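You operate a simulated robot arm through the tools that you are given. There is no shell and no other tool. Be economical: measure what you need, move in short steps, check, and stop when the job is done.

The job below is to be done with a simulated two-armed robot. You get a single attempt, and the scene is never put back.

Task
Pick up the block marked "No 5" from the bottom cab step with one hand, pass it to the other hand and put it on the yellow square on the wooden bench.

It is judged by the outcome, as a careful person would: the job done as asked, and still so three seconds after it is handed in. It fails if anything else is knocked over, pushed out of place, dropped, spilled or broken.

Robot
Two 7-joint arms with two-finger parallel grippers on one trunk, on a base that drives. Base frame: it is fixed to the floor where the robot stands at the start and does not move with it; the origin is under the middle of the robot, x ahead of it, y to its left, z up. Readings come in m, degrees, newtons and seconds.
The left shoulder is at the start at [0.06, 0.189, 1.266], the right one opposite. With the tool pointing down near the work surface each hand reaches from about 0.1 to 0.64 m from the robot's upright axis, wherever it stands, measured 20 degrees to its own side. Places, roughly: yellow square on the wooden bench [1.9, 3.3, 0.9]. Payload 3.43 kg a hand.
The tool frame of a hand sits at the grasp point between the pads (the TCP): z along the fingers, y along the line on which they close. The tips reach 0.03 m beyond it. The gripper opens to 0.094 m. The fingers are 0.028 m wide and 0.01 m thick; the gripper's body (0.05 by 0.096 m) begins 0.055 m behind the TCP.
Orientation is that of the tool frame in the base frame, as a unit quaternion [x, y, z, w]. With the fingers straight down and closing along the base's y, the tool's x points along the base's -x, its y along +y and its z along -z.

Tools
- The arms move only by the tool drive_tool. It takes "left_series", "right_series" or both (then of equal length, played together; a hand with none holds still); each is a list that holds one entry, the list of rows, each a list of 7 numbers: the shift along the base's x, y, z in units of 300 mm (1.0 is 300 mm), then the turn, a rotation vector about the base's x, y, z in units of 120 degrees (1.0 is 120 degrees), then the closure, from 0 (fully open) to 1 (shut). In form: [[[x, y, z, rx, ry, rz, jaw], ...]]. A call has 1 to 8 rows; each row is the pose to reach, as a shift and turn from the pose commanded when the call began. A call with a number of a shift or a turn outside -1 to 1 is refused whole. Rows are played at 5 a second. More than 0.05 m and 8.6 degrees between two rows, or a gripper value outside its range, and nothing of the call is played. Where a pose cannot be reached the arm comes as near as it can. A force on the tool above 40 N (or 10 N above the force at the start of the call, whichever is more), or a blocked arm, ends the call early, and 0.2 s more pass. The fingers move at their own pace (about 0.153 m/s each) and stop on an object; they squeeze with about 40 N. The grip force told is the motor's: it shows also when the fingers shut on nothing. Time passes only in rows, and 0.2 s behind the last, so rows that repeat a pose let the fingers close. It gives the time, the measured TCP pose, the force on the tool (base axes), the opening and the grip force at its end, in the units of the frame above (readings bear some noise), with the torque about the TCP (base axes, N m) and any sound that the robot's microphone picked up.
- Cameras (640 x 400 px; columns grow to the right, rows downward): "scene" is now at [0.0162, -0.017, 1.8113]; the picture's right is [-0.23, -0.97, -0.00], its down [-0.76, 0.18, -0.62] and it looks along [0.61, -0.14, -0.78] (base axes); focal length 256 px, centre (320, 200). "left" rides on the left gripper at [0.076, -0.014, -0.103] in its tool frame; the picture's right is [0.18, 0.98, 0.00], its down [-0.75, 0.14, -0.64] and it looks along [-0.63, 0.12, 0.77] (tool axes); focal length 243 px, centre (320, 200). "right" rides on the right gripper at [0.076, 0.014, -0.102] in its tool frame; the picture's right is [-0.18, 0.98, 0.00], its down [-0.75, -0.14, -0.64] and it looks along [-0.63, -0.12, 0.77] (tool axes); focal length 243 px, centre (320, 200). There is no depth. A picture from a camera that has moved, and an enlarged one, comes with that camera's place and axes in the base frame and with its lens.
- get_image(camera): a new picture of that camera. No time passes.
- slide_trunk(by): slides the trunk up (or, below 0, down) by that many m; the arms and the scene camera ride with it, the base frame stays. It gives what a move gives, with no picture.
- drive_base(legs): drives the robot by 1 to 6 legs, each [ahead, left, turn to the left] in m, m and degrees, along the robot's own axes; the way and the turn of a leg run together, so that a leg with both is an arc; at most 1.5 m and 180 degrees a leg. The arms and the cameras ride along, it lands a little off, and it stops where it bumps. It gives what a move gives.
- aim_head(pan, tilt): turns the head with the scene camera to pan (to the left, within 86 degrees either way) and tilt (down, from -29 to 69), counted from straight ahead of the robot. It gives what a move gives.
- enlarge(camera, box): a new picture of the part [left, top, right, bottom] of that camera's present view, enlarged. No time passes.
- sign_off(): hands the job in; it is judged then, once.

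Go step by step. Nothing tells you exact positions but the pictures and the camera data: compare them with the known pose of the tool, close in by small moves and look again before you grip or let go. The budget is 120 turns and 88 pictures, counting those below and the enlarged ones. Unless the task says otherwise, let go and move clear before handing in, and close with one line.

The tools are called by a JSON object that holds its "name" and its "arguments". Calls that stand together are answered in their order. drive_tool: Moves the arms, as the interface text tells. Its arguments: {"type":"object","properties":{"left_series":{"type":"array"},"right_series":{"type":"array"}},"required":[]} The other tools are called the same way: slide_trunk (by) slides the trunk up or down; drive_base (legs) drives the base; aim_head (pan, tilt) turns the head that bears the scene camera; get_image (camera) takes a picture; enlarge (camera, box) takes an enlarged picture of a part of a camera's view; sign_off () hands the job in.

At the start:

```text
t: 0.0
left_eef_pos: [0.2845, -0.0173, 1.3492]
left_orientation: [0.0, 1.0, 0.0, 0.001]
left_contact_force: [0.4, 0.2, -0.6]
left_ft_torque: [-0.03, -0.03, 0.02]
left_width: 0.0941
left_gripper_force: 0.1
right_eef_pos: [0.3073, -0.345, 1.335]
right_orientation: [0.0, 1.0, 0.0, 0.001]
right_contact_force: [0.5, 0.4, 0.9]
right_ft_torque: [0.0, -0.03, 0.0]
right_width: 0.094
right_gripper_force: 0.0
trunk travel left (down, up): [-0.938, 0.052]
robot x, y, heading: [-0.0056, 0.0033, -0.0]
head pan, tilt: [-13.3, 51.5]
```

scene: 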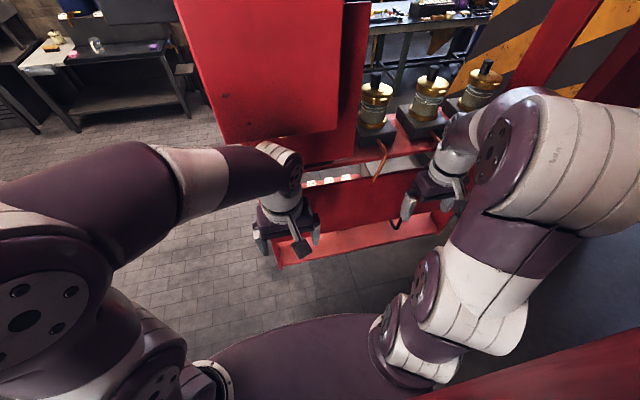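
right: 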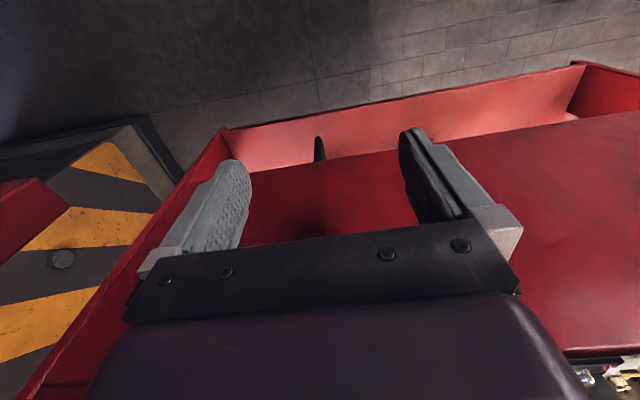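
left: 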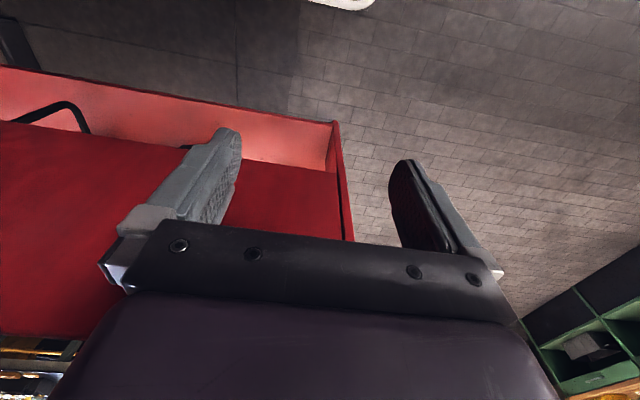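

I see a red cab with steps in front, with the arms held above it. I'll look closer at the step area and to the left, where the bench should be.

{"name": "enlarge", "arguments": {"camera": "scene", "box": [230, 100, 490, 290]}}

{"name": "aim_head", "arguments": {"pan": 45, "tilt": 25}}

{"name": "get_image", "arguments": {"camera": "scene"}}

```text
2.11 times, centred on (360, 195) of scene
camera zoom: at [0.0162, -0.017, 1.8113], right [-0.23, -0.97, 0.0], down [-0.76, 0.18, -0.62], along [0.61, -0.14, -0.78], focal length 539 px, centre (236, 210)
```

zoom: 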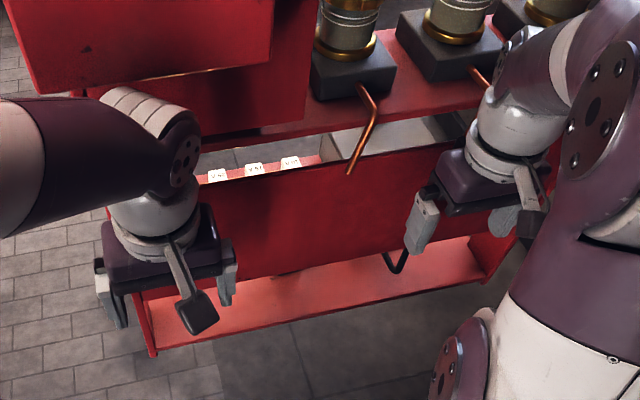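

```text
t: 1.3
left_eef_pos: [0.2848, -0.0161, 1.3492]
left_orientation: [0.0, 1.0, 0.0, 0.0]
left_contact_force: [-0.9, 0.1, 0.2]
left_ft_torque: [0.04, -0.01, -0.01]
left_width: 0.094
left_gripper_force: 0.0
right_eef_pos: [0.3066, -0.3447, 1.3358]
right_orientation: [0.0, 1.0, 0.0, 0.0]
right_contact_force: [-0.1, 0.1, -0.3]
right_ft_torque: [-0.02, -0.01, -0.01]
right_width: 0.094
right_gripper_force: 0.2
trunk travel left (down, up): [-0.938, 0.052]
robot x, y, heading: [-0.0007, 0.0013, 0.1]
head pan, tilt: [45.0, 25.0]
```

```text
83 pictures are left
camera scene: at [0.0078, 0.0655, 1.8507], right [0.71, -0.71, 0.0], down [-0.3, -0.3, -0.91], along [0.64, 0.64, -0.42], focal length 256 px, centre (320, 200)
```

scene: 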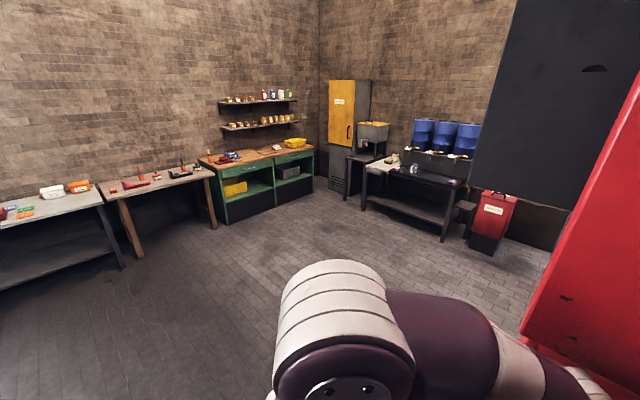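

The bench at the guessed place is the wood-topped green one. I'll zoom on it and look down at the steps ahead.

{"name": "enlarge", "arguments": {"camera": "scene", "box": [100, 120, 340, 230]}}

{"name": "aim_head", "arguments": {"pan": 0, "tilt": 30}}

{"name": "get_image", "arguments": {"camera": "scene"}}

```text
2.67 times, centred on (220, 175) of scene
camera zoom: at [0.0078, 0.0655, 1.8507], right [0.71, -0.71, 0.0], down [-0.3, -0.3, -0.91], along [0.64, 0.64, -0.42], focal length 682 px, centre (587, 267)
```

zoom: 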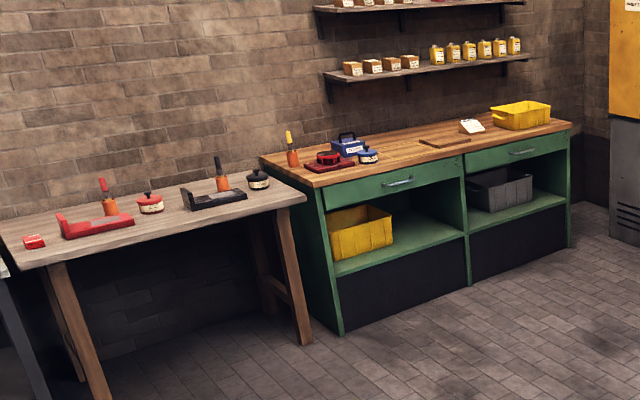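

```text
t: 2.4
left_eef_pos: [0.2854, -0.0168, 1.3491]
left_orientation: [0.0, 1.0, 0.0, 0.001]
left_contact_force: [-0.1, -0.3, -0.5]
left_ft_torque: [0.02, -0.01, 0.01]
left_width: 0.0939
left_gripper_force: 0.1
right_eef_pos: [0.3058, -0.3436, 1.3353]
right_orientation: [0.0, 1.0, 0.0, 0.0]
right_contact_force: [0.6, 0.2, -0.4]
right_ft_torque: [0.01, 0.01, 0.02]
right_width: 0.094
right_gripper_force: 0.1
trunk travel left (down, up): [-0.938, 0.052]
robot x, y, heading: [-0.0009, 0.0025, -0.1]
head pan, tilt: [0.0, 30.0]
```

```text
81 pictures are left
camera scene: at [0.033, 0.0005, 1.8428], right [0.0, -1.0, 0.0], down [-0.5, 0.0, -0.87], along [0.87, 0.0, -0.5], focal length 256 px, centre (320, 200)
```

scene: 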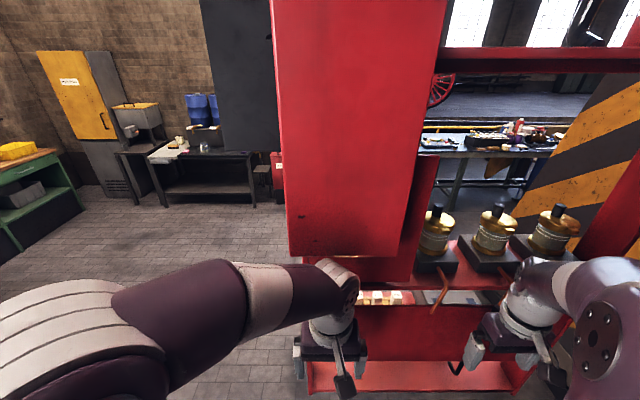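

The blocks with white labels seem to sit behind a red panel; the structure isn't clear yet. I'll look around the near area and zoom on the blocks.

{"name": "enlarge", "arguments": {"camera": "scene", "box": [280, 240, 560, 400]}}

{"name": "aim_head", "arguments": {"pan": -50, "tilt": 40}}

{"name": "get_image", "arguments": {"camera": "scene"}}

```text
2.29 times, centred on (420, 320) of scene
camera zoom: at [0.033, 0.0005, 1.8428], right [0.0, -1.0, 0.0], down [-0.5, 0.0, -0.87], along [0.87, 0.0, -0.5], focal length 585 px, centre (91, -74)
```

zoom: 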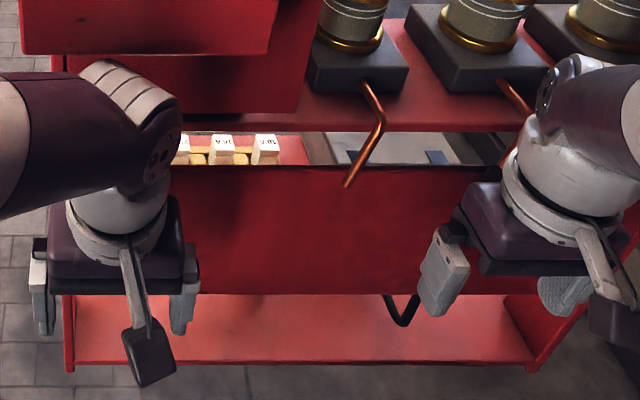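

```text
t: 3.6
left_eef_pos: [0.2856, -0.0183, 1.3498]
left_orientation: [0.0, 1.0, -0.001, 0.001]
left_contact_force: [0.1, -0.6, 0.7]
left_ft_torque: [0.01, -0.02, 0.04]
left_width: 0.094
left_gripper_force: 0.0
right_eef_pos: [0.3054, -0.3457, 1.3349]
right_orientation: [0.0, 1.0, 0.0, 0.001]
right_contact_force: [0.9, -0.4, 0.7]
right_ft_torque: [0.01, 0.0, 0.02]
right_width: 0.0941
right_gripper_force: 0.0
trunk travel left (down, up): [-0.938, 0.052]
robot x, y, heading: [-0.0019, 0.0022, -0.2]
head pan, tilt: [-50.0, 40.0]
```

```text
79 pictures are left
camera scene: at [-0.0027, -0.0647, 1.8274], right [-0.77, -0.64, 0.0], down [-0.41, 0.49, -0.77], along [0.49, -0.59, -0.64], focal length 256 px, centre (320, 200)
```

scene: 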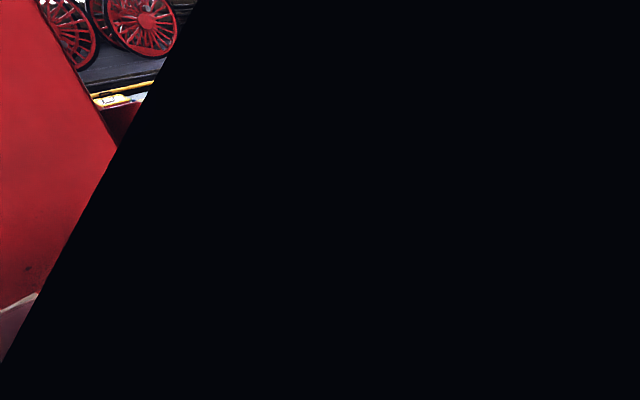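

Something dark is close at the robot's right. I'll check both sides before backing out.

{"name": "aim_head", "arguments": {"pan": -86, "tilt": 30}}

{"name": "get_image", "arguments": {"camera": "scene"}}

{"name": "aim_head", "arguments": {"pan": 86, "tilt": 30}}

{"name": "get_image", "arguments": {"camera": "scene"}}

```text
t: 4.6
left_eef_pos: [0.2865, -0.017, 1.3503]
left_orientation: [0.0, 1.0, -0.001, 0.001]
left_contact_force: [0.0, -0.4, -0.5]
left_ft_torque: [0.0, 0.01, 0.01]
left_width: 0.0942
left_gripper_force: 0.0
right_eef_pos: [0.3074, -0.3457, 1.3343]
right_orientation: [0.0, 1.0, 0.0, 0.0]
right_contact_force: [-0.3, 0.0, 0.8]
right_ft_torque: [-0.04, 0.04, -0.01]
right_width: 0.0941
right_gripper_force: 0.0
trunk travel left (down, up): [-0.938, 0.052]
robot x, y, heading: [0.0005, 0.0035, 0.1]
head pan, tilt: [-85.9, 30.0]
```

```text
78 pictures are left
camera scene: at [-0.0509, -0.0898, 1.8427], right [-1.0, -0.07, 0.0], down [-0.04, 0.5, -0.87], along [0.06, -0.86, -0.5], focal length 256 px, centre (320, 200)
```

scene: 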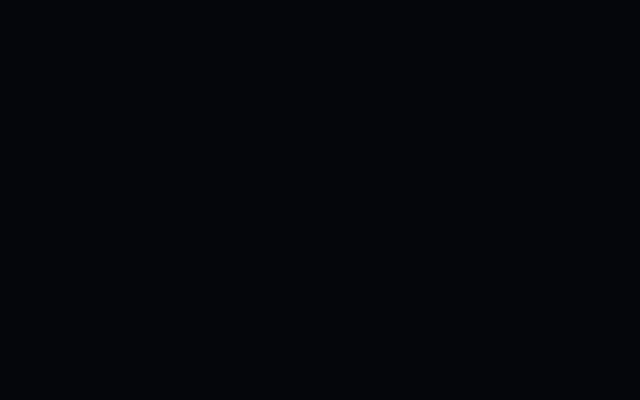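

```text
t: 7.2
left_eef_pos: [0.2846, -0.0163, 1.3499]
left_orientation: [0.001, 1.0, 0.0, 0.001]
left_contact_force: [0.4, 0.7, 0.8]
left_ft_torque: [-0.01, -0.01, -0.01]
left_width: 0.0942
left_gripper_force: 0.0
right_eef_pos: [0.3061, -0.3446, 1.3356]
right_orientation: [0.001, 1.0, 0.0, 0.0]
right_contact_force: [1.1, -0.5, -0.2]
right_ft_torque: [-0.03, -0.03, -0.02]
right_width: 0.094
right_gripper_force: 0.1
trunk travel left (down, up): [-0.938, 0.052]
robot x, y, heading: [0.0031, 0.0024, -0.1]
head pan, tilt: [85.9, 30.0]
```

```text
77 pictures are left
camera scene: at [-0.051, 0.0906, 1.8428], right [1.0, -0.07, 0.0], down [-0.04, -0.5, -0.87], along [0.06, 0.86, -0.5], focal length 256 px, centre (320, 200)
```

scene: 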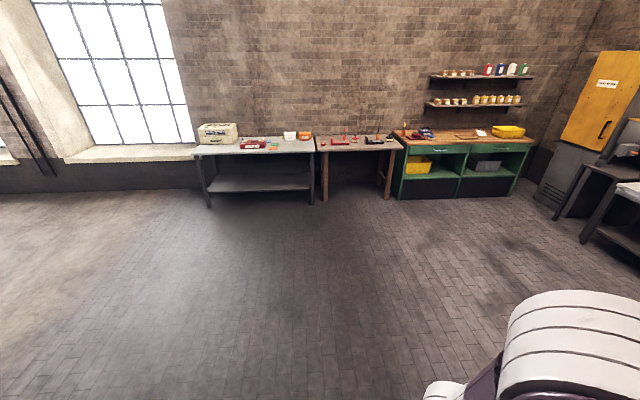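

Left side is open floor. I'll back off a bit and then move left for a clear view of the cab.

{"name": "drive_base", "arguments": {"legs": [[-0.3, 0, 0]]}}

{"name": "aim_head", "arguments": {"pan": -25, "tilt": 35}}

{"name": "get_image", "arguments": {"camera": "scene"}}

```text
t: 9.2
left_eef_pos: [-0.0084, -0.0167, 1.3493]
left_orientation: [0.0, 1.0, -0.001, -0.001]
left_contact_force: [0.3, 0.3, 0.0]
left_ft_torque: [-0.02, 0.01, 0.01]
left_width: 0.094
left_gripper_force: 0.0
right_eef_pos: [0.012, -0.344, 1.3353]
right_orientation: [0.001, 1.0, 0.0, -0.001]
right_contact_force: [0.2, 0.1, 0.2]
right_ft_torque: [0.02, 0.05, 0.02]
right_width: 0.0943
right_gripper_force: 0.1
trunk travel left (down, up): [-0.938, 0.052]
robot x, y, heading: [-0.2961, -0.0013, -0.3]
head pan, tilt: [85.9, 30.0]
```

```text
t: 11.1
left_eef_pos: [-0.0096, -0.0174, 1.3493]
left_orientation: [0.001, 1.0, -0.001, 0.0]
left_contact_force: [-0.1, -0.9, 0.4]
left_ft_torque: [-0.02, 0.05, 0.0]
left_width: 0.0941
left_gripper_force: 0.1
right_eef_pos: [0.0099, -0.3447, 1.3354]
right_orientation: [0.001, 1.0, -0.002, 0.0]
right_contact_force: [0.5, 0.1, 0.6]
right_ft_torque: [0.02, 0.0, 0.0]
right_width: 0.094
right_gripper_force: 0.0
trunk travel left (down, up): [-0.938, 0.052]
robot x, y, heading: [-0.2966, 0.0044, -0.1]
head pan, tilt: [-25.0, 35.0]
```

```text
76 pictures are left
camera scene: at [-0.2729, -0.0366, 1.835], right [-0.42, -0.91, 0.0], down [-0.52, 0.24, -0.82], along [0.74, -0.35, -0.57], focal length 256 px, centre (320, 200)
```

scene: 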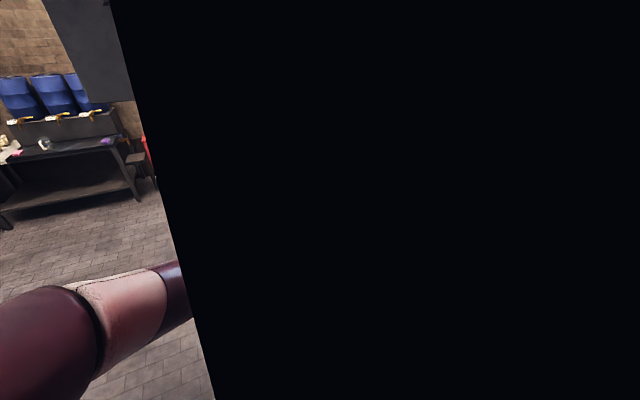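

A dark panel hangs right by the head on the right. Moving left gives a clear view.

{"name": "drive_base", "arguments": {"legs": [[0, 0.7, 0]]}}

{"name": "aim_head", "arguments": {"pan": -35, "tilt": 30}}

{"name": "get_image", "arguments": {"camera": "scene"}}

```text
t: 14.9
left_eef_pos: [-0.0113, 0.6725, 1.3499]
left_orientation: [-0.002, 1.0, 0.001, 0.0]
left_contact_force: [0.3, -0.2, -0.5]
left_ft_torque: [0.04, 0.01, 0.0]
left_width: 0.0943
left_gripper_force: 0.0
right_eef_pos: [0.0134, 0.3463, 1.3355]
right_orientation: [-0.001, 1.0, 0.001, 0.0]
right_contact_force: [-0.8, -0.7, -0.6]
right_ft_torque: [0.02, 0.03, 0.0]
right_width: 0.094
right_gripper_force: 0.2
trunk travel left (down, up): [-0.938, 0.052]
robot x, y, heading: [-0.2963, 0.6908, 0.0]
head pan, tilt: [-25.0, 35.0]
```

```text
t: 15.6
left_eef_pos: [-0.0112, 0.6762, 1.351]
left_orientation: [-0.002, 1.0, 0.0, 0.0]
left_contact_force: [0.7, -0.4, -0.1]
left_ft_torque: [0.01, 0.01, 0.01]
left_width: 0.0937
left_gripper_force: 0.0
right_eef_pos: [0.0113, 0.3474, 1.3359]
right_orientation: [-0.001, 1.0, 0.001, 0.0]
right_contact_force: [0.7, 0.4, 1.2]
right_ft_torque: [0.03, -0.02, -0.04]
right_width: 0.094
right_gripper_force: 0.1
trunk travel left (down, up): [-0.938, 0.052]
robot x, y, heading: [-0.2941, 0.6926, -0.0]
head pan, tilt: [-35.0, 30.0]
```

```text
75 pictures are left
camera scene: at [-0.2794, 0.6394, 1.8427], right [-0.57, -0.82, 0.0], down [-0.41, 0.28, -0.87], along [0.71, -0.49, -0.5], focal length 256 px, centre (320, 200)
```

scene: 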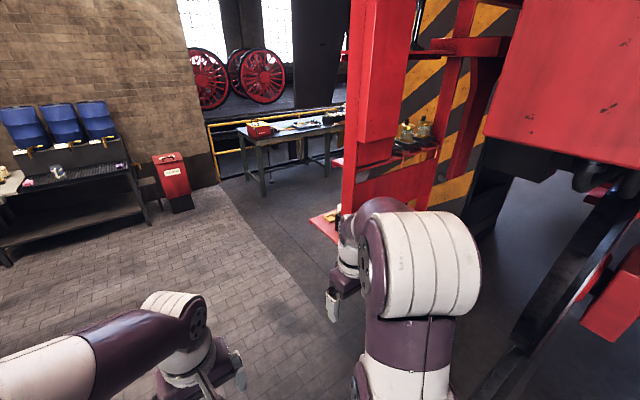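

Now I see it: a locomotive to the right with cab steps hanging down. I'll zoom in there.

{"name": "enlarge", "arguments": {"camera": "scene", "box": [290, 90, 520, 260]}}

{"name": "drive_base", "arguments": {"legs": [[0.9, 0.5, 0], [0, 0, -75]]}}

{"name": "aim_head", "arguments": {"pan": 0, "tilt": 35}}

{"name": "get_image", "arguments": {"camera": "scene"}}

```text
2.35 times, centred on (405, 175) of scene
camera zoom: at [-0.2794, 0.6394, 1.8427], right [-0.57, -0.82, 0.0], down [-0.41, 0.28, -0.87], along [0.71, -0.49, -0.5], focal length 602 px, centre (120, 259)
```

zoom: 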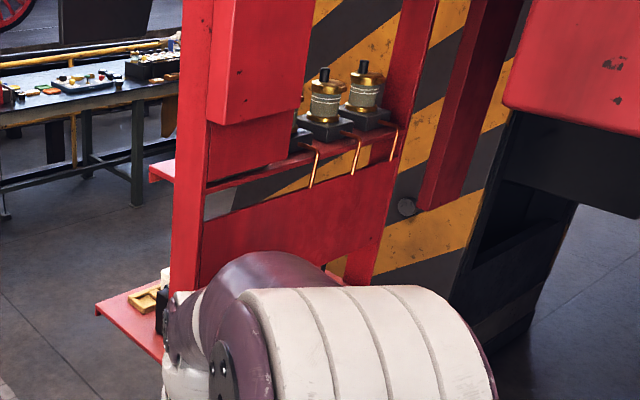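

```text
t: 24.3
left_eef_pos: [0.664, 0.9134, 1.3493]
left_orientation: [0.62, 0.785, 0.001, 0.0]
left_contact_force: [0.4, 0.4, 0.0]
left_ft_torque: [0.0, 0.0, 0.0]
left_width: 0.094
left_gripper_force: 0.1
right_eef_pos: [0.3507, 0.8183, 1.3354]
right_orientation: [0.619, 0.785, 0.0, 0.0]
right_contact_force: [0.8, 0.0, -0.4]
right_ft_torque: [-0.01, 0.01, 0.01]
right_width: 0.094
right_gripper_force: 0.0
trunk travel left (down, up): [-0.938, 0.052]
robot x, y, heading: [0.6145, 1.1979, -76.5]
head pan, tilt: [-35.0, 30.0]
```

```text
t: 25.3
left_eef_pos: [0.6637, 0.9157, 1.3495]
left_orientation: [0.62, 0.785, -0.001, 0.0]
left_contact_force: [0.0, -0.1, 0.6]
left_ft_torque: [0.0, 0.0, 0.01]
left_width: 0.0941
left_gripper_force: 0.0
right_eef_pos: [0.3508, 0.8187, 1.3369]
right_orientation: [0.619, 0.785, 0.0, -0.001]
right_contact_force: [-0.5, -0.1, -0.4]
right_ft_torque: [0.0, 0.02, -0.01]
right_width: 0.0942
right_gripper_force: 0.1
trunk travel left (down, up): [-0.938, 0.052]
robot x, y, heading: [0.6137, 1.1958, -76.5]
head pan, tilt: [0.0, 35.0]
```

```text
73 pictures are left
camera scene: at [0.6221, 1.1696, 1.835], right [-0.97, -0.23, 0.0], down [-0.13, 0.56, -0.82], along [0.19, -0.8, -0.57], focal length 256 px, centre (320, 200)
```

scene: 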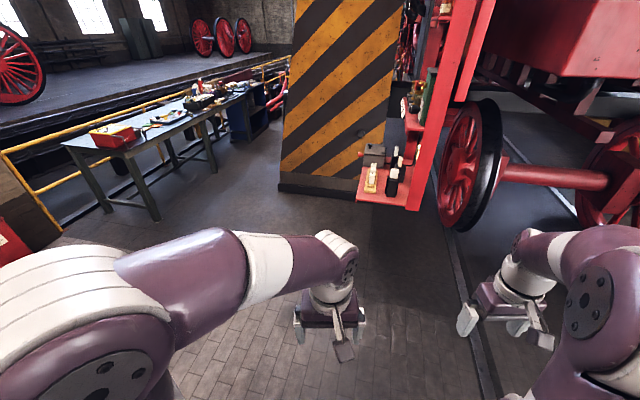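

The bottom step opens toward +x, with the blocks at its left end. I'll zoom in.

{"name": "enlarge", "arguments": {"camera": "scene", "box": [340, 120, 460, 220]}}

```text
4.00 times, centred on (400, 170) of scene
camera zoom: at [0.6221, 1.1696, 1.835], right [-0.97, -0.23, 0.0], down [-0.13, 0.56, -0.82], along [0.19, -0.8, -0.57], focal length 1024 px, centre (0, 320)
```

zoom: 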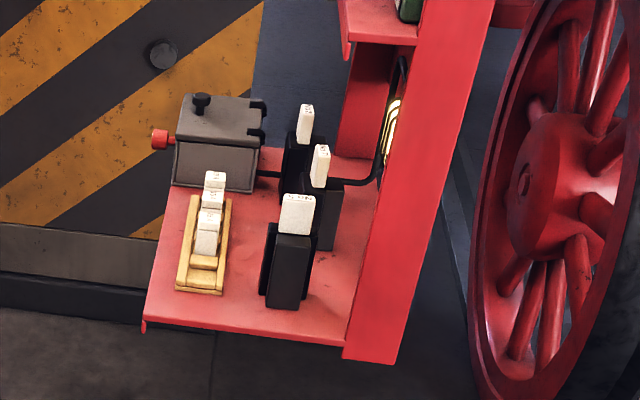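

The step is about at z≈1.06 near (0.55, -0.15), open toward +x and +y. I'll swing around to view it from the +x/+y corner to read labels.

{"name": "drive_base", "arguments": {"legs": [[0.25, 0.55, 0], [0, 0, -52]]}}

{"name": "get_image", "arguments": {"camera": "scene"}}

```text
t: 31.0
left_eef_pos: [1.0199, 0.8733, 1.3489]
left_orientation: [0.898, 0.439, -0.001, 0.0]
left_contact_force: [0.5, 0.7, -0.1]
left_ft_torque: [-0.01, -0.01, 0.0]
left_width: 0.094
left_gripper_force: 0.1
right_eef_pos: [0.7496, 1.0584, 1.3353]
right_orientation: [0.899, 0.438, 0.0, 0.0]
right_contact_force: [0.2, 0.6, 0.2]
right_ft_torque: [-0.02, -0.01, -0.02]
right_width: 0.0939
right_gripper_force: 0.0
trunk travel left (down, up): [-0.938, 0.052]
robot x, y, heading: [1.2072, 1.0912, -128.2]
head pan, tilt: [0.0, 35.0]
```

```text
71 pictures are left
camera scene: at [1.1955, 1.0657, 1.835], right [-0.79, 0.62, 0.0], down [0.35, 0.45, -0.82], along [-0.5, -0.65, -0.57], focal length 256 px, centre (320, 200)
```

scene: 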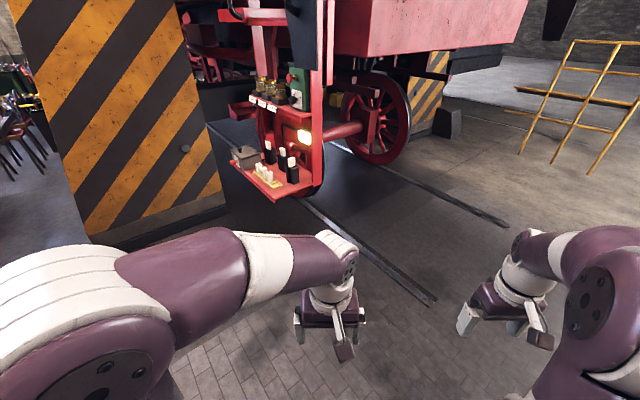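

{"name": "enlarge", "arguments": {"camera": "scene", "box": [215, 125, 325, 200]}}

```text
5.33 times, centred on (270, 162) of scene
camera zoom: at [1.1955, 1.0657, 1.835], right [-0.79, 0.62, 0.0], down [0.35, 0.45, -0.82], along [-0.5, -0.65, -0.57], focal length 1365 px, centre (587, 400)
```

zoom: 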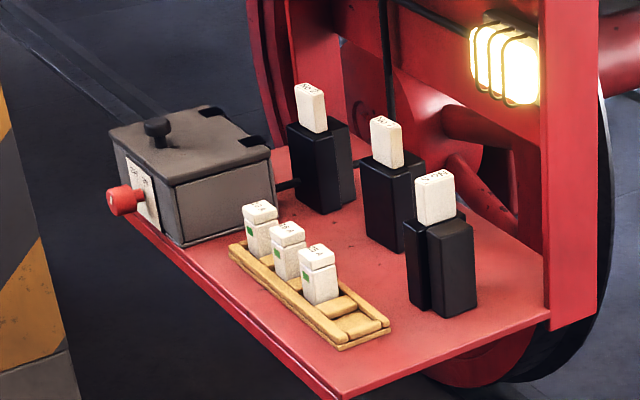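

Two groups: three in a tan rack with green marks and three in black holders. I'll drive closer to read them.

{"name": "drive_base", "arguments": {"legs": [[0.7, 0.15, 0]]}}

{"name": "aim_head", "arguments": {"pan": 0, "tilt": 45}}

{"name": "get_image", "arguments": {"camera": "scene"}}

```text
t: 35.0
left_eef_pos: [0.7085, 0.2305, 1.3488]
left_orientation: [0.899, 0.438, -0.001, 0.001]
left_contact_force: [-0.7, 0.1, 0.4]
left_ft_torque: [-0.02, 0.01, -0.03]
left_width: 0.0941
left_gripper_force: 0.0
right_eef_pos: [0.4383, 0.4152, 1.3355]
right_orientation: [0.899, 0.438, 0.0, 0.0]
right_contact_force: [-0.5, -0.4, 0.0]
right_ft_torque: [-0.02, 0.0, 0.01]
right_width: 0.0941
right_gripper_force: 0.1
trunk travel left (down, up): [-0.938, 0.052]
robot x, y, heading: [0.897, 0.4442, -128.1]
head pan, tilt: [0.0, 35.0]
```

```text
t: 35.7
left_eef_pos: [0.7072, 0.2288, 1.35]
left_orientation: [0.899, 0.438, -0.001, 0.0]
left_contact_force: [0.0, -0.2, 0.7]
left_ft_torque: [0.01, 0.0, 0.04]
left_width: 0.094
left_gripper_force: 0.1
right_eef_pos: [0.4361, 0.4143, 1.3355]
right_orientation: [0.899, 0.437, -0.001, 0.001]
right_contact_force: [0.1, 0.6, 0.3]
right_ft_torque: [0.0, -0.06, 0.0]
right_width: 0.0942
right_gripper_force: 0.1
trunk travel left (down, up): [-0.938, 0.052]
robot x, y, heading: [0.8986, 0.4423, -128.1]
head pan, tilt: [0.0, 45.0]
```

```text
69 pictures are left
camera scene: at [0.8867, 0.4256, 1.8202], right [-0.79, 0.62, 0.0], down [0.44, 0.56, -0.71], along [-0.44, -0.56, -0.71], focal length 256 px, centre (320, 200)
```

scene: 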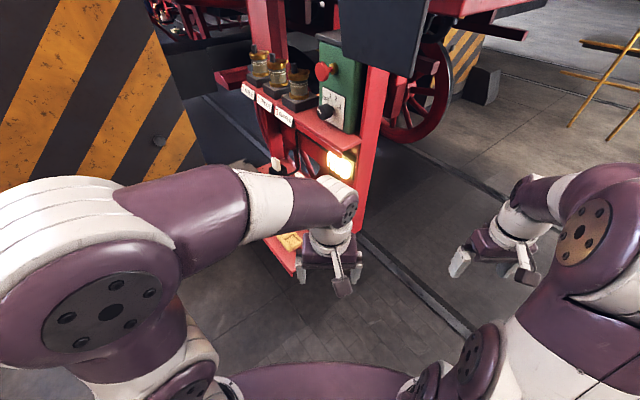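

The left arm hides it; check the left wrist camera.

{"name": "get_image", "arguments": {"camera": "left"}}

```text
68 pictures are left
camera left: at [0.7443, 0.2974, 1.451], right [0.89, -0.46, 0.0], down [-0.35, -0.68, 0.64], along [-0.3, -0.57, -0.77], focal length 243 px, centre (320, 200)
```

left: 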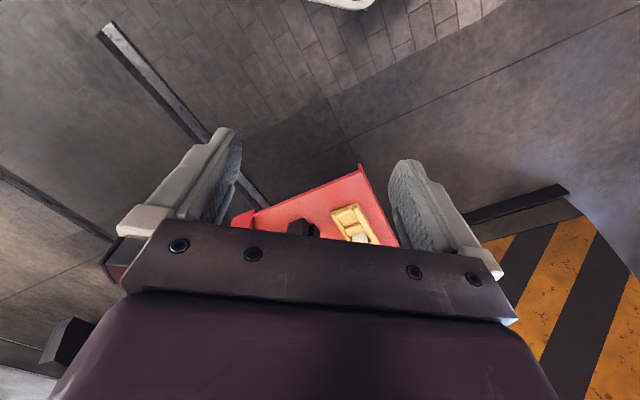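

The near corner of the step is about (0.69, 0.03, 1.05). I'll move the left hand to the robot's left to clear the view.

{"name": "drive_tool", "arguments": {"left_series": [[[0.131, -0.103, 0.05, 0, 0, 0, 0], [0.262, -0.205, 0.1, 0, 0, 0, 0], [0.393, -0.308, 0.15, 0, 0, 0, 0], [0.525, -0.411, 0.2, 0, 0, 0, 0], [0.656, -0.514, 0.2, 0, 0, 0, 0], [0.787, -0.617, 0.2, 0, 0, 0, 0]]]}}

{"name": "get_image", "arguments": {"camera": "scene"}}

```text
refused: row 1 steps farther than a row can; nothing moved
```

```text
67 pictures are left
camera scene: at [0.8867, 0.4256, 1.8202], right [-0.79, 0.62, 0.0], down [0.44, 0.56, -0.71], along [-0.44, -0.56, -0.71], focal length 256 px, centre (320, 200)
```

scene: 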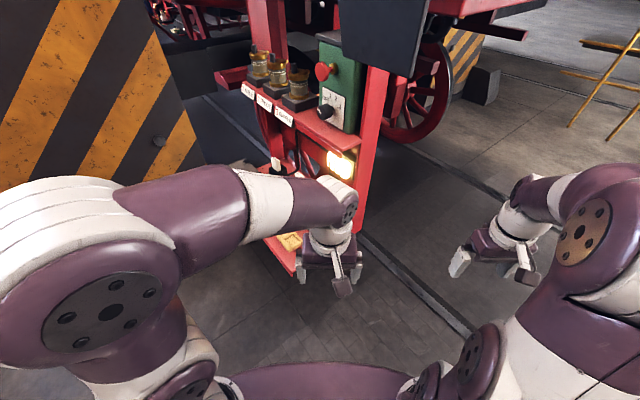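

Row steps were slightly too long; retry with smaller ones.

{"name": "drive_tool", "arguments": {"left_series": [[[0.11, -0.087, 0, 0, 0, 0, 0], [0.22, -0.174, 0, 0, 0, 0, 0], [0.33, -0.26, 0, 0, 0, 0, 0], [0.44, -0.347, 0, 0, 0, 0, 0], [0.55, -0.434, 0, 0, 0, 0, 0], [0.66, -0.52, 0, 0, 0, 0, 0], [0.77, -0.607, 0, 0, 0, 0, 0], [0.88, -0.69, 0, 0, 0, 0, 0]]]}}

{"name": "get_image", "arguments": {"camera": "scene"}}

```text
t: 37.5
left_eef_pos: [0.976, 0.0202, 1.3487]
left_orientation: [0.899, 0.438, -0.001, -0.001]
left_contact_force: [0.2, -0.5, -0.1]
left_ft_torque: [0.01, 0.03, 0.0]
left_width: 0.0941
left_gripper_force: 0.1
right_eef_pos: [0.4382, 0.4121, 1.3353]
right_orientation: [0.899, 0.437, 0.0, -0.001]
right_contact_force: [0.7, 0.0, -0.1]
right_ft_torque: [0.01, 0.02, -0.01]
right_width: 0.0941
right_gripper_force: 0.0
trunk travel left (down, up): [-0.938, 0.052]
robot x, y, heading: [0.8969, 0.4432, -128.2]
head pan, tilt: [0.0, 45.0]
```

```text
66 pictures are left
camera scene: at [0.8882, 0.4241, 1.8201], right [-0.79, 0.62, 0.0], down [0.44, 0.56, -0.71], along [-0.44, -0.56, -0.71], focal length 256 px, centre (320, 200)
```

scene: 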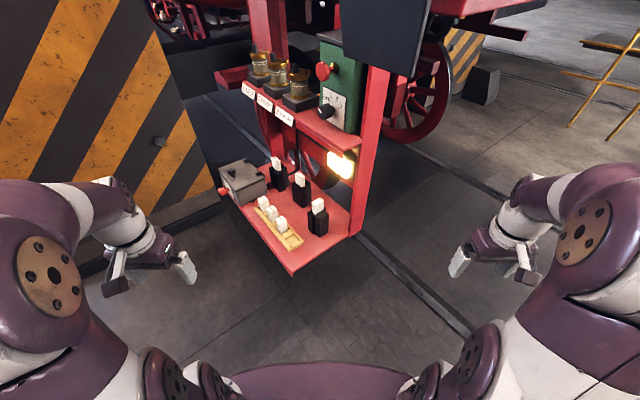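

{"name": "enlarge", "arguments": {"camera": "scene", "box": [215, 140, 345, 275]}}

{"name": "enlarge", "arguments": {"camera": "scene", "box": [250, 150, 335, 240]}}

```text
2.96 times, centred on (280, 208) of scene
camera zoom: at [0.8882, 0.4241, 1.8201], right [-0.79, 0.62, 0.0], down [0.44, 0.56, -0.71], along [-0.44, -0.56, -0.71], focal length 758 px, centre (438, 178)
```

zoom: 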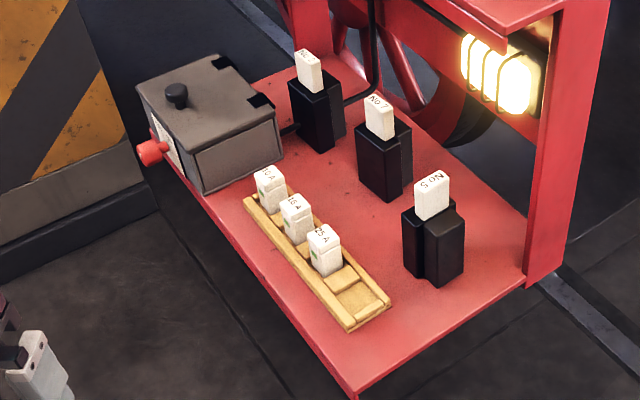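

```text
4.44 times, centred on (292, 195) of scene
camera zoom: at [0.8882, 0.4241, 1.8201], right [-0.79, 0.62, 0.0], down [0.44, 0.56, -0.71], along [-0.44, -0.56, -0.71], focal length 1137 px, centre (442, 222)
```

zoom: 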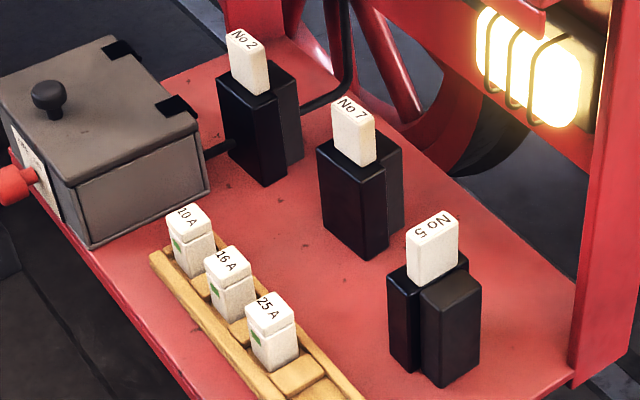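

"No 5" is the nearest white block, standing in a black holder, top at about (0.52, -0.055, 1.21), under the edge of the upper step. I'll come in from +x, facing -x, and use a tilted hand.

{"name": "drive_base", "arguments": {"legs": [[-0.3, 0, 0], [0, 0, -51.9], [-0.02, 0.85, 0]]}}

{"name": "aim_head", "arguments": {"pan": -10, "tilt": 48}}

{"name": "get_image", "arguments": {"camera": "scene"}}

```text
t: 46.0
left_eef_pos: [0.8044, -0.4832, 1.3508]
left_orientation: [1.0, -0.008, 0.0, 0.0]
left_contact_force: [0.4, 1.0, 0.2]
left_ft_torque: [0.0, -0.03, -0.04]
left_width: 0.0939
left_gripper_force: 0.1
right_eef_pos: [0.7928, 0.1798, 1.3359]
right_orientation: [1.0, -0.008, -0.001, -0.001]
right_contact_force: [0.0, 0.2, 0.9]
right_ft_torque: [-0.01, -0.03, -0.02]
right_width: 0.094
right_gripper_force: 0.1
trunk travel left (down, up): [-0.938, 0.052]
robot x, y, heading: [1.0958, -0.1713, 179.0]
head pan, tilt: [0.0, 45.0]
```

```text
t: 46.7
left_eef_pos: [0.8049, -0.4835, 1.3498]
left_orientation: [1.0, -0.009, 0.0, 0.001]
left_contact_force: [0.3, 0.5, -0.4]
left_ft_torque: [0.02, 0.01, -0.05]
left_width: 0.0941
left_gripper_force: 0.0
right_eef_pos: [0.7935, 0.1812, 1.3359]
right_orientation: [1.0, -0.01, -0.001, 0.001]
right_contact_force: [0.3, 0.0, -0.1]
right_ft_torque: [-0.03, -0.02, 0.0]
right_width: 0.0938
right_gripper_force: 0.0
trunk travel left (down, up): [-0.938, 0.052]
robot x, y, heading: [1.0968, -0.1657, 179.1]
head pan, tilt: [-10.0, 48.0]
```

```text
63 pictures are left
camera scene: at [1.079, -0.155, 1.816], right [0.19, 0.98, 0.0], down [0.73, -0.14, -0.67], along [-0.66, 0.13, -0.74], focal length 256 px, centre (320, 200)
```

scene: 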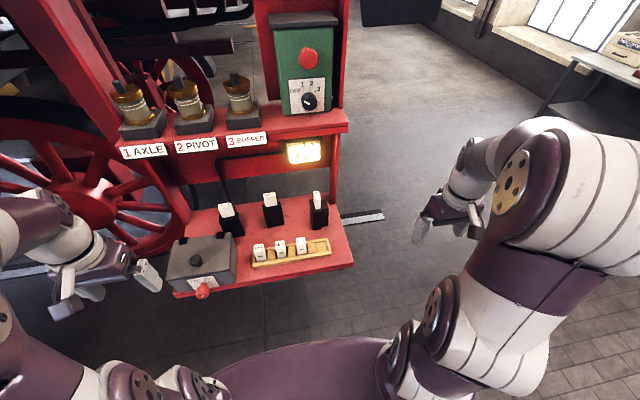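

{"name": "enlarge", "arguments": {"camera": "scene", "box": [240, 130, 360, 280]}}

{"name": "enlarge", "arguments": {"camera": "scene", "box": [295, 180, 345, 240]}}

```text
2.67 times, centred on (300, 205) of scene
camera zoom: at [1.079, -0.155, 1.816], right [0.19, 0.98, 0.0], down [0.73, -0.14, -0.67], along [-0.66, 0.13, -0.74], focal length 682 px, centre (373, 187)
```

zoom: 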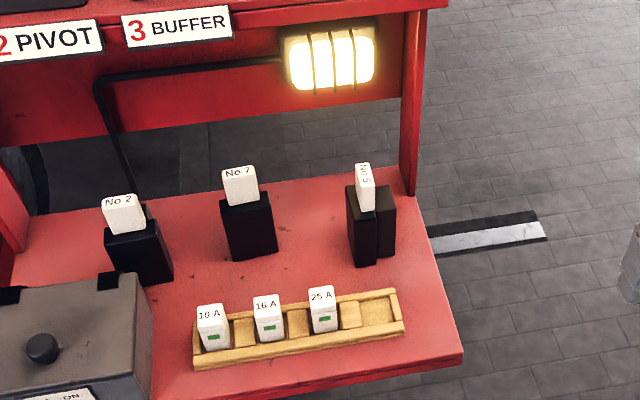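

```text
6.67 times, centred on (320, 210) of scene
camera zoom: at [1.079, -0.155, 1.816], right [0.19, 0.98, 0.0], down [0.73, -0.14, -0.67], along [-0.66, 0.13, -0.74], focal length 1706 px, centre (320, 133)
```

zoom: 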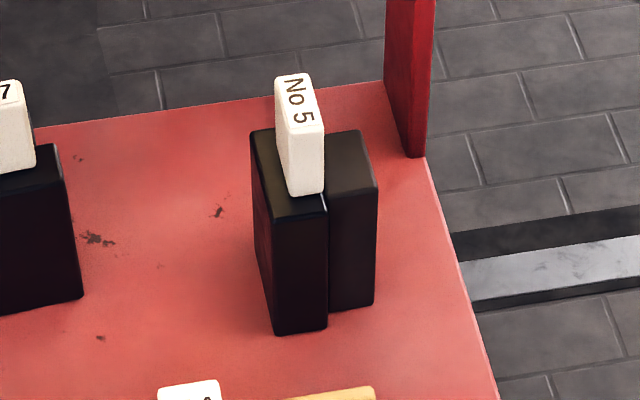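

Clear view: "No 5" is about 17 mm thick (y) and 38 mm wide (x), centred at (0.519, -0.056), top near 1.213, and sticks up about 47 mm from its holder. I'll bring the right hand to a 45° pre-grasp.

{"name": "drive_tool", "arguments": {"right_series": [[[-0.079, -0.099, 0, 0, 0.047, 0, 0], [-0.158, -0.197, 0, 0, 0.094, 0, 0], [-0.237, -0.296, 0, 0, 0.141, 0, 0], [-0.316, -0.395, 0, 0, 0.188, 0, 0], [-0.395, -0.494, 0, 0, 0.234, 0, 0], [-0.474, -0.592, -0.05, 0, 0.281, 0, 0], [-0.553, -0.691, -0.1, 0, 0.328, 0, 0], [-0.632, -0.79, -0.15, 0, 0.375, 0, 0]]]}}

{"name": "get_image", "arguments": {"camera": "right"}}

{"name": "get_image", "arguments": {"camera": "scene"}}

```text
t: 48.5
left_eef_pos: [0.8042, -0.4834, 1.3495]
left_orientation: [1.0, -0.008, 0.0, -0.001]
left_contact_force: [0.2, -0.7, -0.7]
left_ft_torque: [0.0, 0.0, -0.02]
left_width: 0.094
left_gripper_force: 0.1
right_eef_pos: [0.6034, -0.0587, 1.2921]
right_orientation: [0.924, -0.007, -0.382, 0.004]
right_contact_force: [-0.9, 0.0, -0.1]
right_ft_torque: [0.01, -0.02, 0.03]
right_width: 0.094
right_gripper_force: 0.1
trunk travel left (down, up): [-0.938, 0.052]
robot x, y, heading: [1.0928, -0.1706, 178.8]
head pan, tilt: [-10.0, 48.0]
```

```text
60 pictures are left
camera right: at [0.7289, -0.0734, 1.3107], right [-0.14, -0.98, 0.14], down [-0.08, 0.15, 0.98], along [-0.99, 0.13, -0.1], focal length 243 px, centre (320, 200)
```

right: 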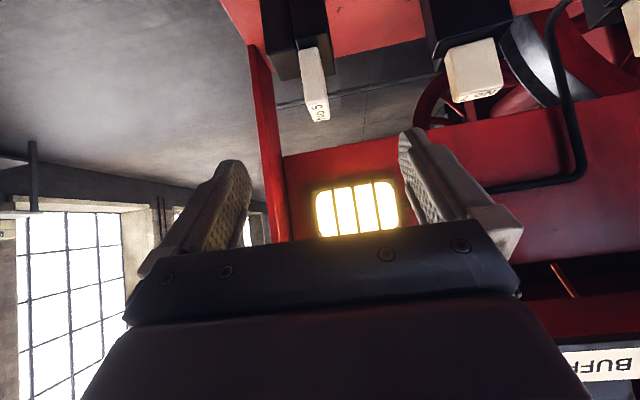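

```text
59 pictures are left
camera scene: at [1.0781, -0.1558, 1.816], right [0.19, 0.98, 0.0], down [0.73, -0.14, -0.67], along [-0.66, 0.13, -0.74], focal length 256 px, centre (320, 200)
```

scene: 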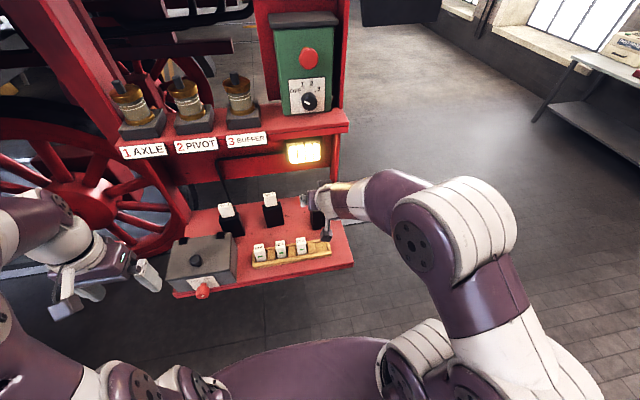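

The wrist view matches my estimate of the block. I'll advance to the grasp pose with the fingers still open.

{"name": "drive_tool", "arguments": {"right_series": [[[-0.07, 0.002, -0.073, 0, 0, 0, 0], [-0.14, 0.004, -0.147, 0, 0, 0, 0], [-0.21, 0.006, -0.22, 0, 0, 0, 0], [-0.281, 0.008, -0.29, 0, 0, 0, 0], [-0.281, 0.008, -0.29, 0, 0, 0, 0]]]}}

{"name": "get_image", "arguments": {"camera": "right"}}

{"name": "enlarge", "arguments": {"camera": "scene", "box": [290, 175, 350, 245]}}

```text
t: 49.7
left_eef_pos: [0.805, -0.4838, 1.3493]
left_orientation: [1.0, -0.009, -0.001, 0.0]
left_contact_force: [-0.3, 0.2, 0.4]
left_ft_torque: [0.03, -0.01, 0.02]
left_width: 0.0938
left_gripper_force: 0.1
right_eef_pos: [0.519, -0.0544, 1.2032]
right_orientation: [0.924, -0.009, -0.383, 0.002]
right_contact_force: [1.3, 0.4, -0.7]
right_ft_torque: [0.0, 0.0, 0.04]
right_width: 0.0943
right_gripper_force: 0.1
trunk travel left (down, up): [-0.938, 0.052]
robot x, y, heading: [1.0958, -0.1691, 179.1]
head pan, tilt: [-10.0, 48.0]
```

```text
58 pictures are left
camera right: at [0.645, -0.0693, 1.223], right [-0.14, -0.98, 0.14], down [-0.08, 0.15, 0.99], along [-0.99, 0.13, -0.1], focal length 243 px, centre (320, 200)
```

right: 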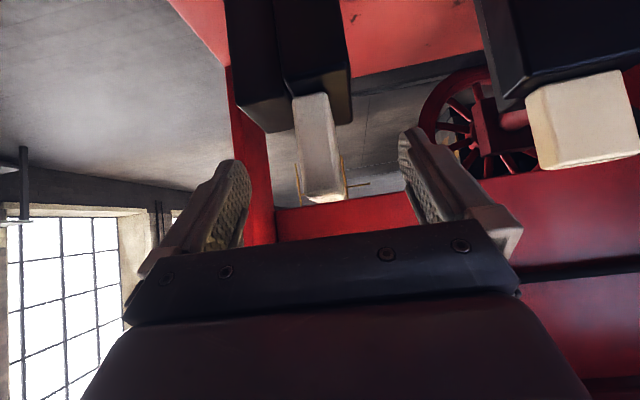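

```text
5.71 times, centred on (320, 210) of scene
camera zoom: at [1.0793, -0.155, 1.816], right [0.19, 0.98, 0.0], down [0.73, -0.14, -0.67], along [-0.66, 0.13, -0.74], focal length 1462 px, centre (320, 143)
```

zoom: 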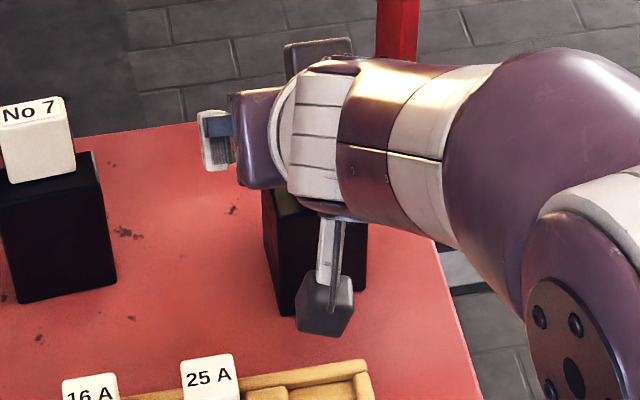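

The block sits centred between the pads, clear of the holder. Closing the right gripper.

{"name": "drive_tool", "arguments": {"right_series": [[[0, 0, 0, 0, 0, 0, 0.5], [0, 0, 0, 0, 0, 0, 1], [0, 0, 0, 0, 0, 0, 1], [0, 0, 0, 0, 0, 0, 1], [0, 0, 0, 0, 0, 0, 1]]]}}

{"name": "get_image", "arguments": {"camera": "right"}}

```text
t: 50.9
left_eef_pos: [0.8041, -0.4833, 1.3497]
left_orientation: [1.0, -0.008, 0.0, -0.001]
left_contact_force: [0.8, -1.0, 0.6]
left_ft_torque: [-0.03, 0.01, 0.0]
left_width: 0.094
left_gripper_force: 0.0
right_eef_pos: [0.5184, -0.0556, 1.2036]
right_orientation: [0.924, -0.008, -0.383, 0.003]
right_contact_force: [-1.4, -1.7, 1.8]
right_ft_torque: [-0.04, 0.47, 0.12]
right_width: 0.0219
right_gripper_force: 39.7
trunk travel left (down, up): [-0.938, 0.052]
robot x, y, heading: [1.0954, -0.168, 178.9]
head pan, tilt: [-10.0, 48.0]
```

```text
56 pictures are left
camera right: at [0.6445, -0.0698, 1.2234], right [-0.14, -0.98, 0.14], down [-0.08, 0.15, 0.99], along [-0.99, 0.13, -0.1], focal length 243 px, centre (320, 200)
```

right: 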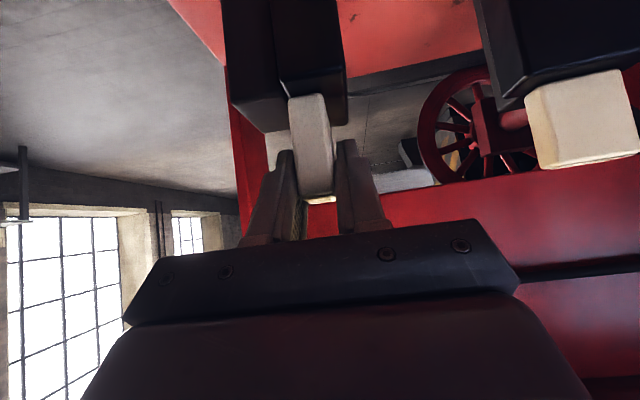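

Gripped (22 mm). Lifting straight up slowly.

{"name": "drive_tool", "arguments": {"right_series": [[[0, 0, 0.02, 0, 0, 0, 1], [0, 0, 0.045, 0, 0, 0, 1], [0, 0, 0.07, 0, 0, 0, 1], [0, 0, 0.1, 0, 0, 0, 1]]]}}

{"name": "get_image", "arguments": {"camera": "right"}}

```text
t: 51.9
left_eef_pos: [0.8041, -0.483, 1.3492]
left_orientation: [1.0, -0.008, 0.0, 0.0]
left_contact_force: [-0.7, 0.9, 0.4]
left_ft_torque: [0.0, -0.05, 0.0]
left_width: 0.0939
left_gripper_force: 0.1
right_eef_pos: [0.5182, -0.0549, 1.232]
right_orientation: [0.924, -0.007, -0.381, 0.003]
right_contact_force: [-0.2, 0.3, -5.2]
right_ft_torque: [0.02, -0.01, 0.03]
right_width: 0.022
right_gripper_force: 40.2
trunk travel left (down, up): [-0.938, 0.052]
robot x, y, heading: [1.0938, -0.1671, 179.0]
head pan, tilt: [-10.0, 48.0]
```

```text
55 pictures are left
camera right: at [0.6445, -0.0688, 1.2526], right [-0.14, -0.98, 0.14], down [-0.08, 0.15, 0.98], along [-0.99, 0.13, -0.1], focal length 243 px, centre (320, 200)
```

right: 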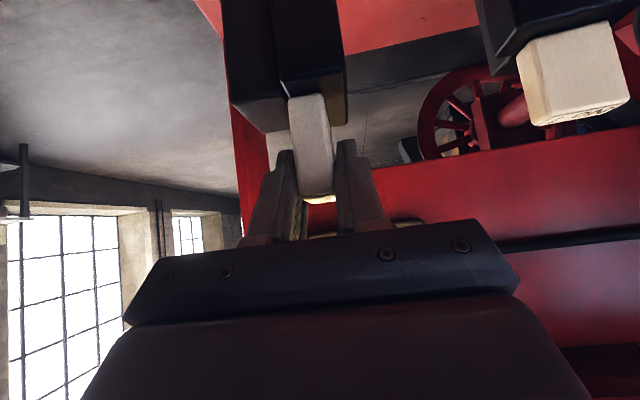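

The black body came up with the white tag: the whole piece is the block (about 0.5 kg). Lifting further and then pulling out toward the robot.

{"name": "drive_tool", "arguments": {"right_series": [[[0, 0, 0.08, 0, 0, 0, 1], [0, 0, 0.16, 0, 0, 0, 1], [0, 0, 0.24, 0, 0, 0, 1], [0, 0, 0.32, 0, 0, 0, 1], [0.1, 0, 0.33, 0, 0, 0, 1], [0.2, 0, 0.33, 0, 0, 0, 1], [0.3, 0, 0.33, 0, 0, 0, 1], [0.4, 0, 0.33, 0, 0, 0, 1]]]}}

{"name": "get_image", "arguments": {"camera": "scene"}}

```text
t: 53.7
left_eef_pos: [0.8054, -0.4846, 1.3493]
left_orientation: [1.0, -0.008, -0.002, 0.0]
left_contact_force: [0.1, -1.2, -0.8]
left_ft_torque: [0.0, 0.03, 0.03]
left_width: 0.0942
left_gripper_force: 0.1
right_eef_pos: [0.6403, -0.0541, 1.3317]
right_orientation: [0.924, -0.007, -0.383, 0.004]
right_contact_force: [0.0, -0.6, -5.9]
right_ft_torque: [-0.02, -0.04, 0.0]
right_width: 0.0223
right_gripper_force: 40.2
trunk travel left (down, up): [-0.938, 0.052]
robot x, y, heading: [1.0916, -0.1655, 179.0]
head pan, tilt: [-10.0, 48.0]
```

```text
54 pictures are left
camera scene: at [1.0803, -0.1546, 1.8159], right [0.19, 0.98, 0.0], down [0.73, -0.14, -0.67], along [-0.66, 0.13, -0.74], focal length 256 px, centre (320, 200)
```

scene: 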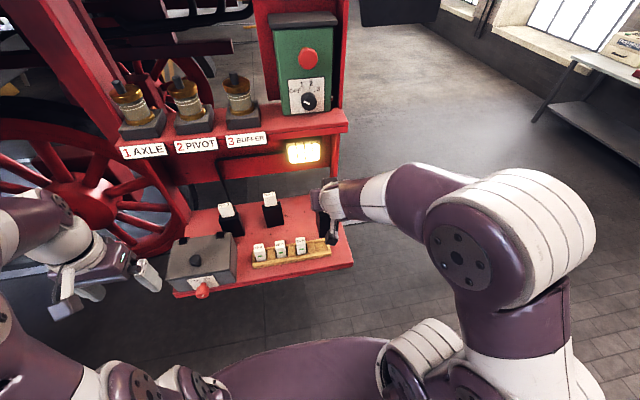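

Backing out to open floor for the handover.

{"name": "drive_base", "arguments": {"legs": [[-0.4, 0, 0], [0, -1.1, 0]]}}

{"name": "get_image", "arguments": {"camera": "left"}}

{"name": "get_image", "arguments": {"camera": "scene"}}

```text
t: 61.4
left_eef_pos: [1.2238, 0.6128, 1.3496]
left_orientation: [1.0, -0.015, 0.0, -0.001]
left_contact_force: [0.3, -0.5, 0.7]
left_ft_torque: [0.02, 0.02, -0.02]
left_width: 0.0937
left_gripper_force: 0.1
right_eef_pos: [1.0637, 1.044, 1.332]
right_orientation: [0.924, -0.013, -0.382, 0.001]
right_contact_force: [-0.1, -1.0, -6.1]
right_ft_torque: [-0.04, -0.06, 0.0]
right_width: 0.0225
right_gripper_force: 39.8
trunk travel left (down, up): [-0.938, 0.052]
robot x, y, heading: [1.5221, 0.929, 178.1]
head pan, tilt: [-10.0, 48.0]
```

```text
53 pictures are left
camera left: at [1.3007, 0.6257, 1.4514], right [0.15, -0.99, 0.0], down [-0.76, -0.12, 0.64], along [-0.63, -0.1, -0.77], focal length 243 px, centre (320, 200)
```

left: 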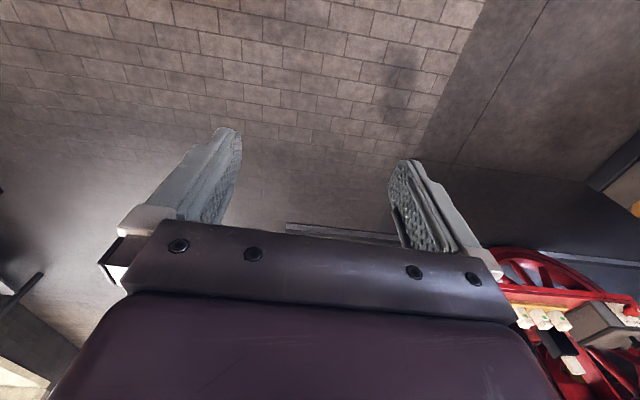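

```text
52 pictures are left
camera scene: at [1.502, 0.9382, 1.8159], right [0.2, 0.98, 0.0], down [0.73, -0.15, -0.67], along [-0.65, 0.14, -0.74], focal length 256 px, centre (320, 200)
```

scene: 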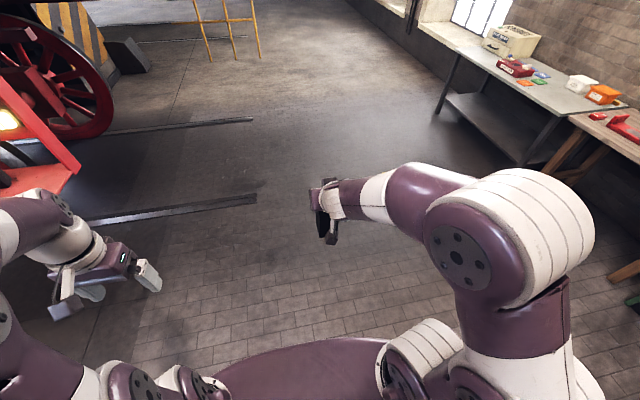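

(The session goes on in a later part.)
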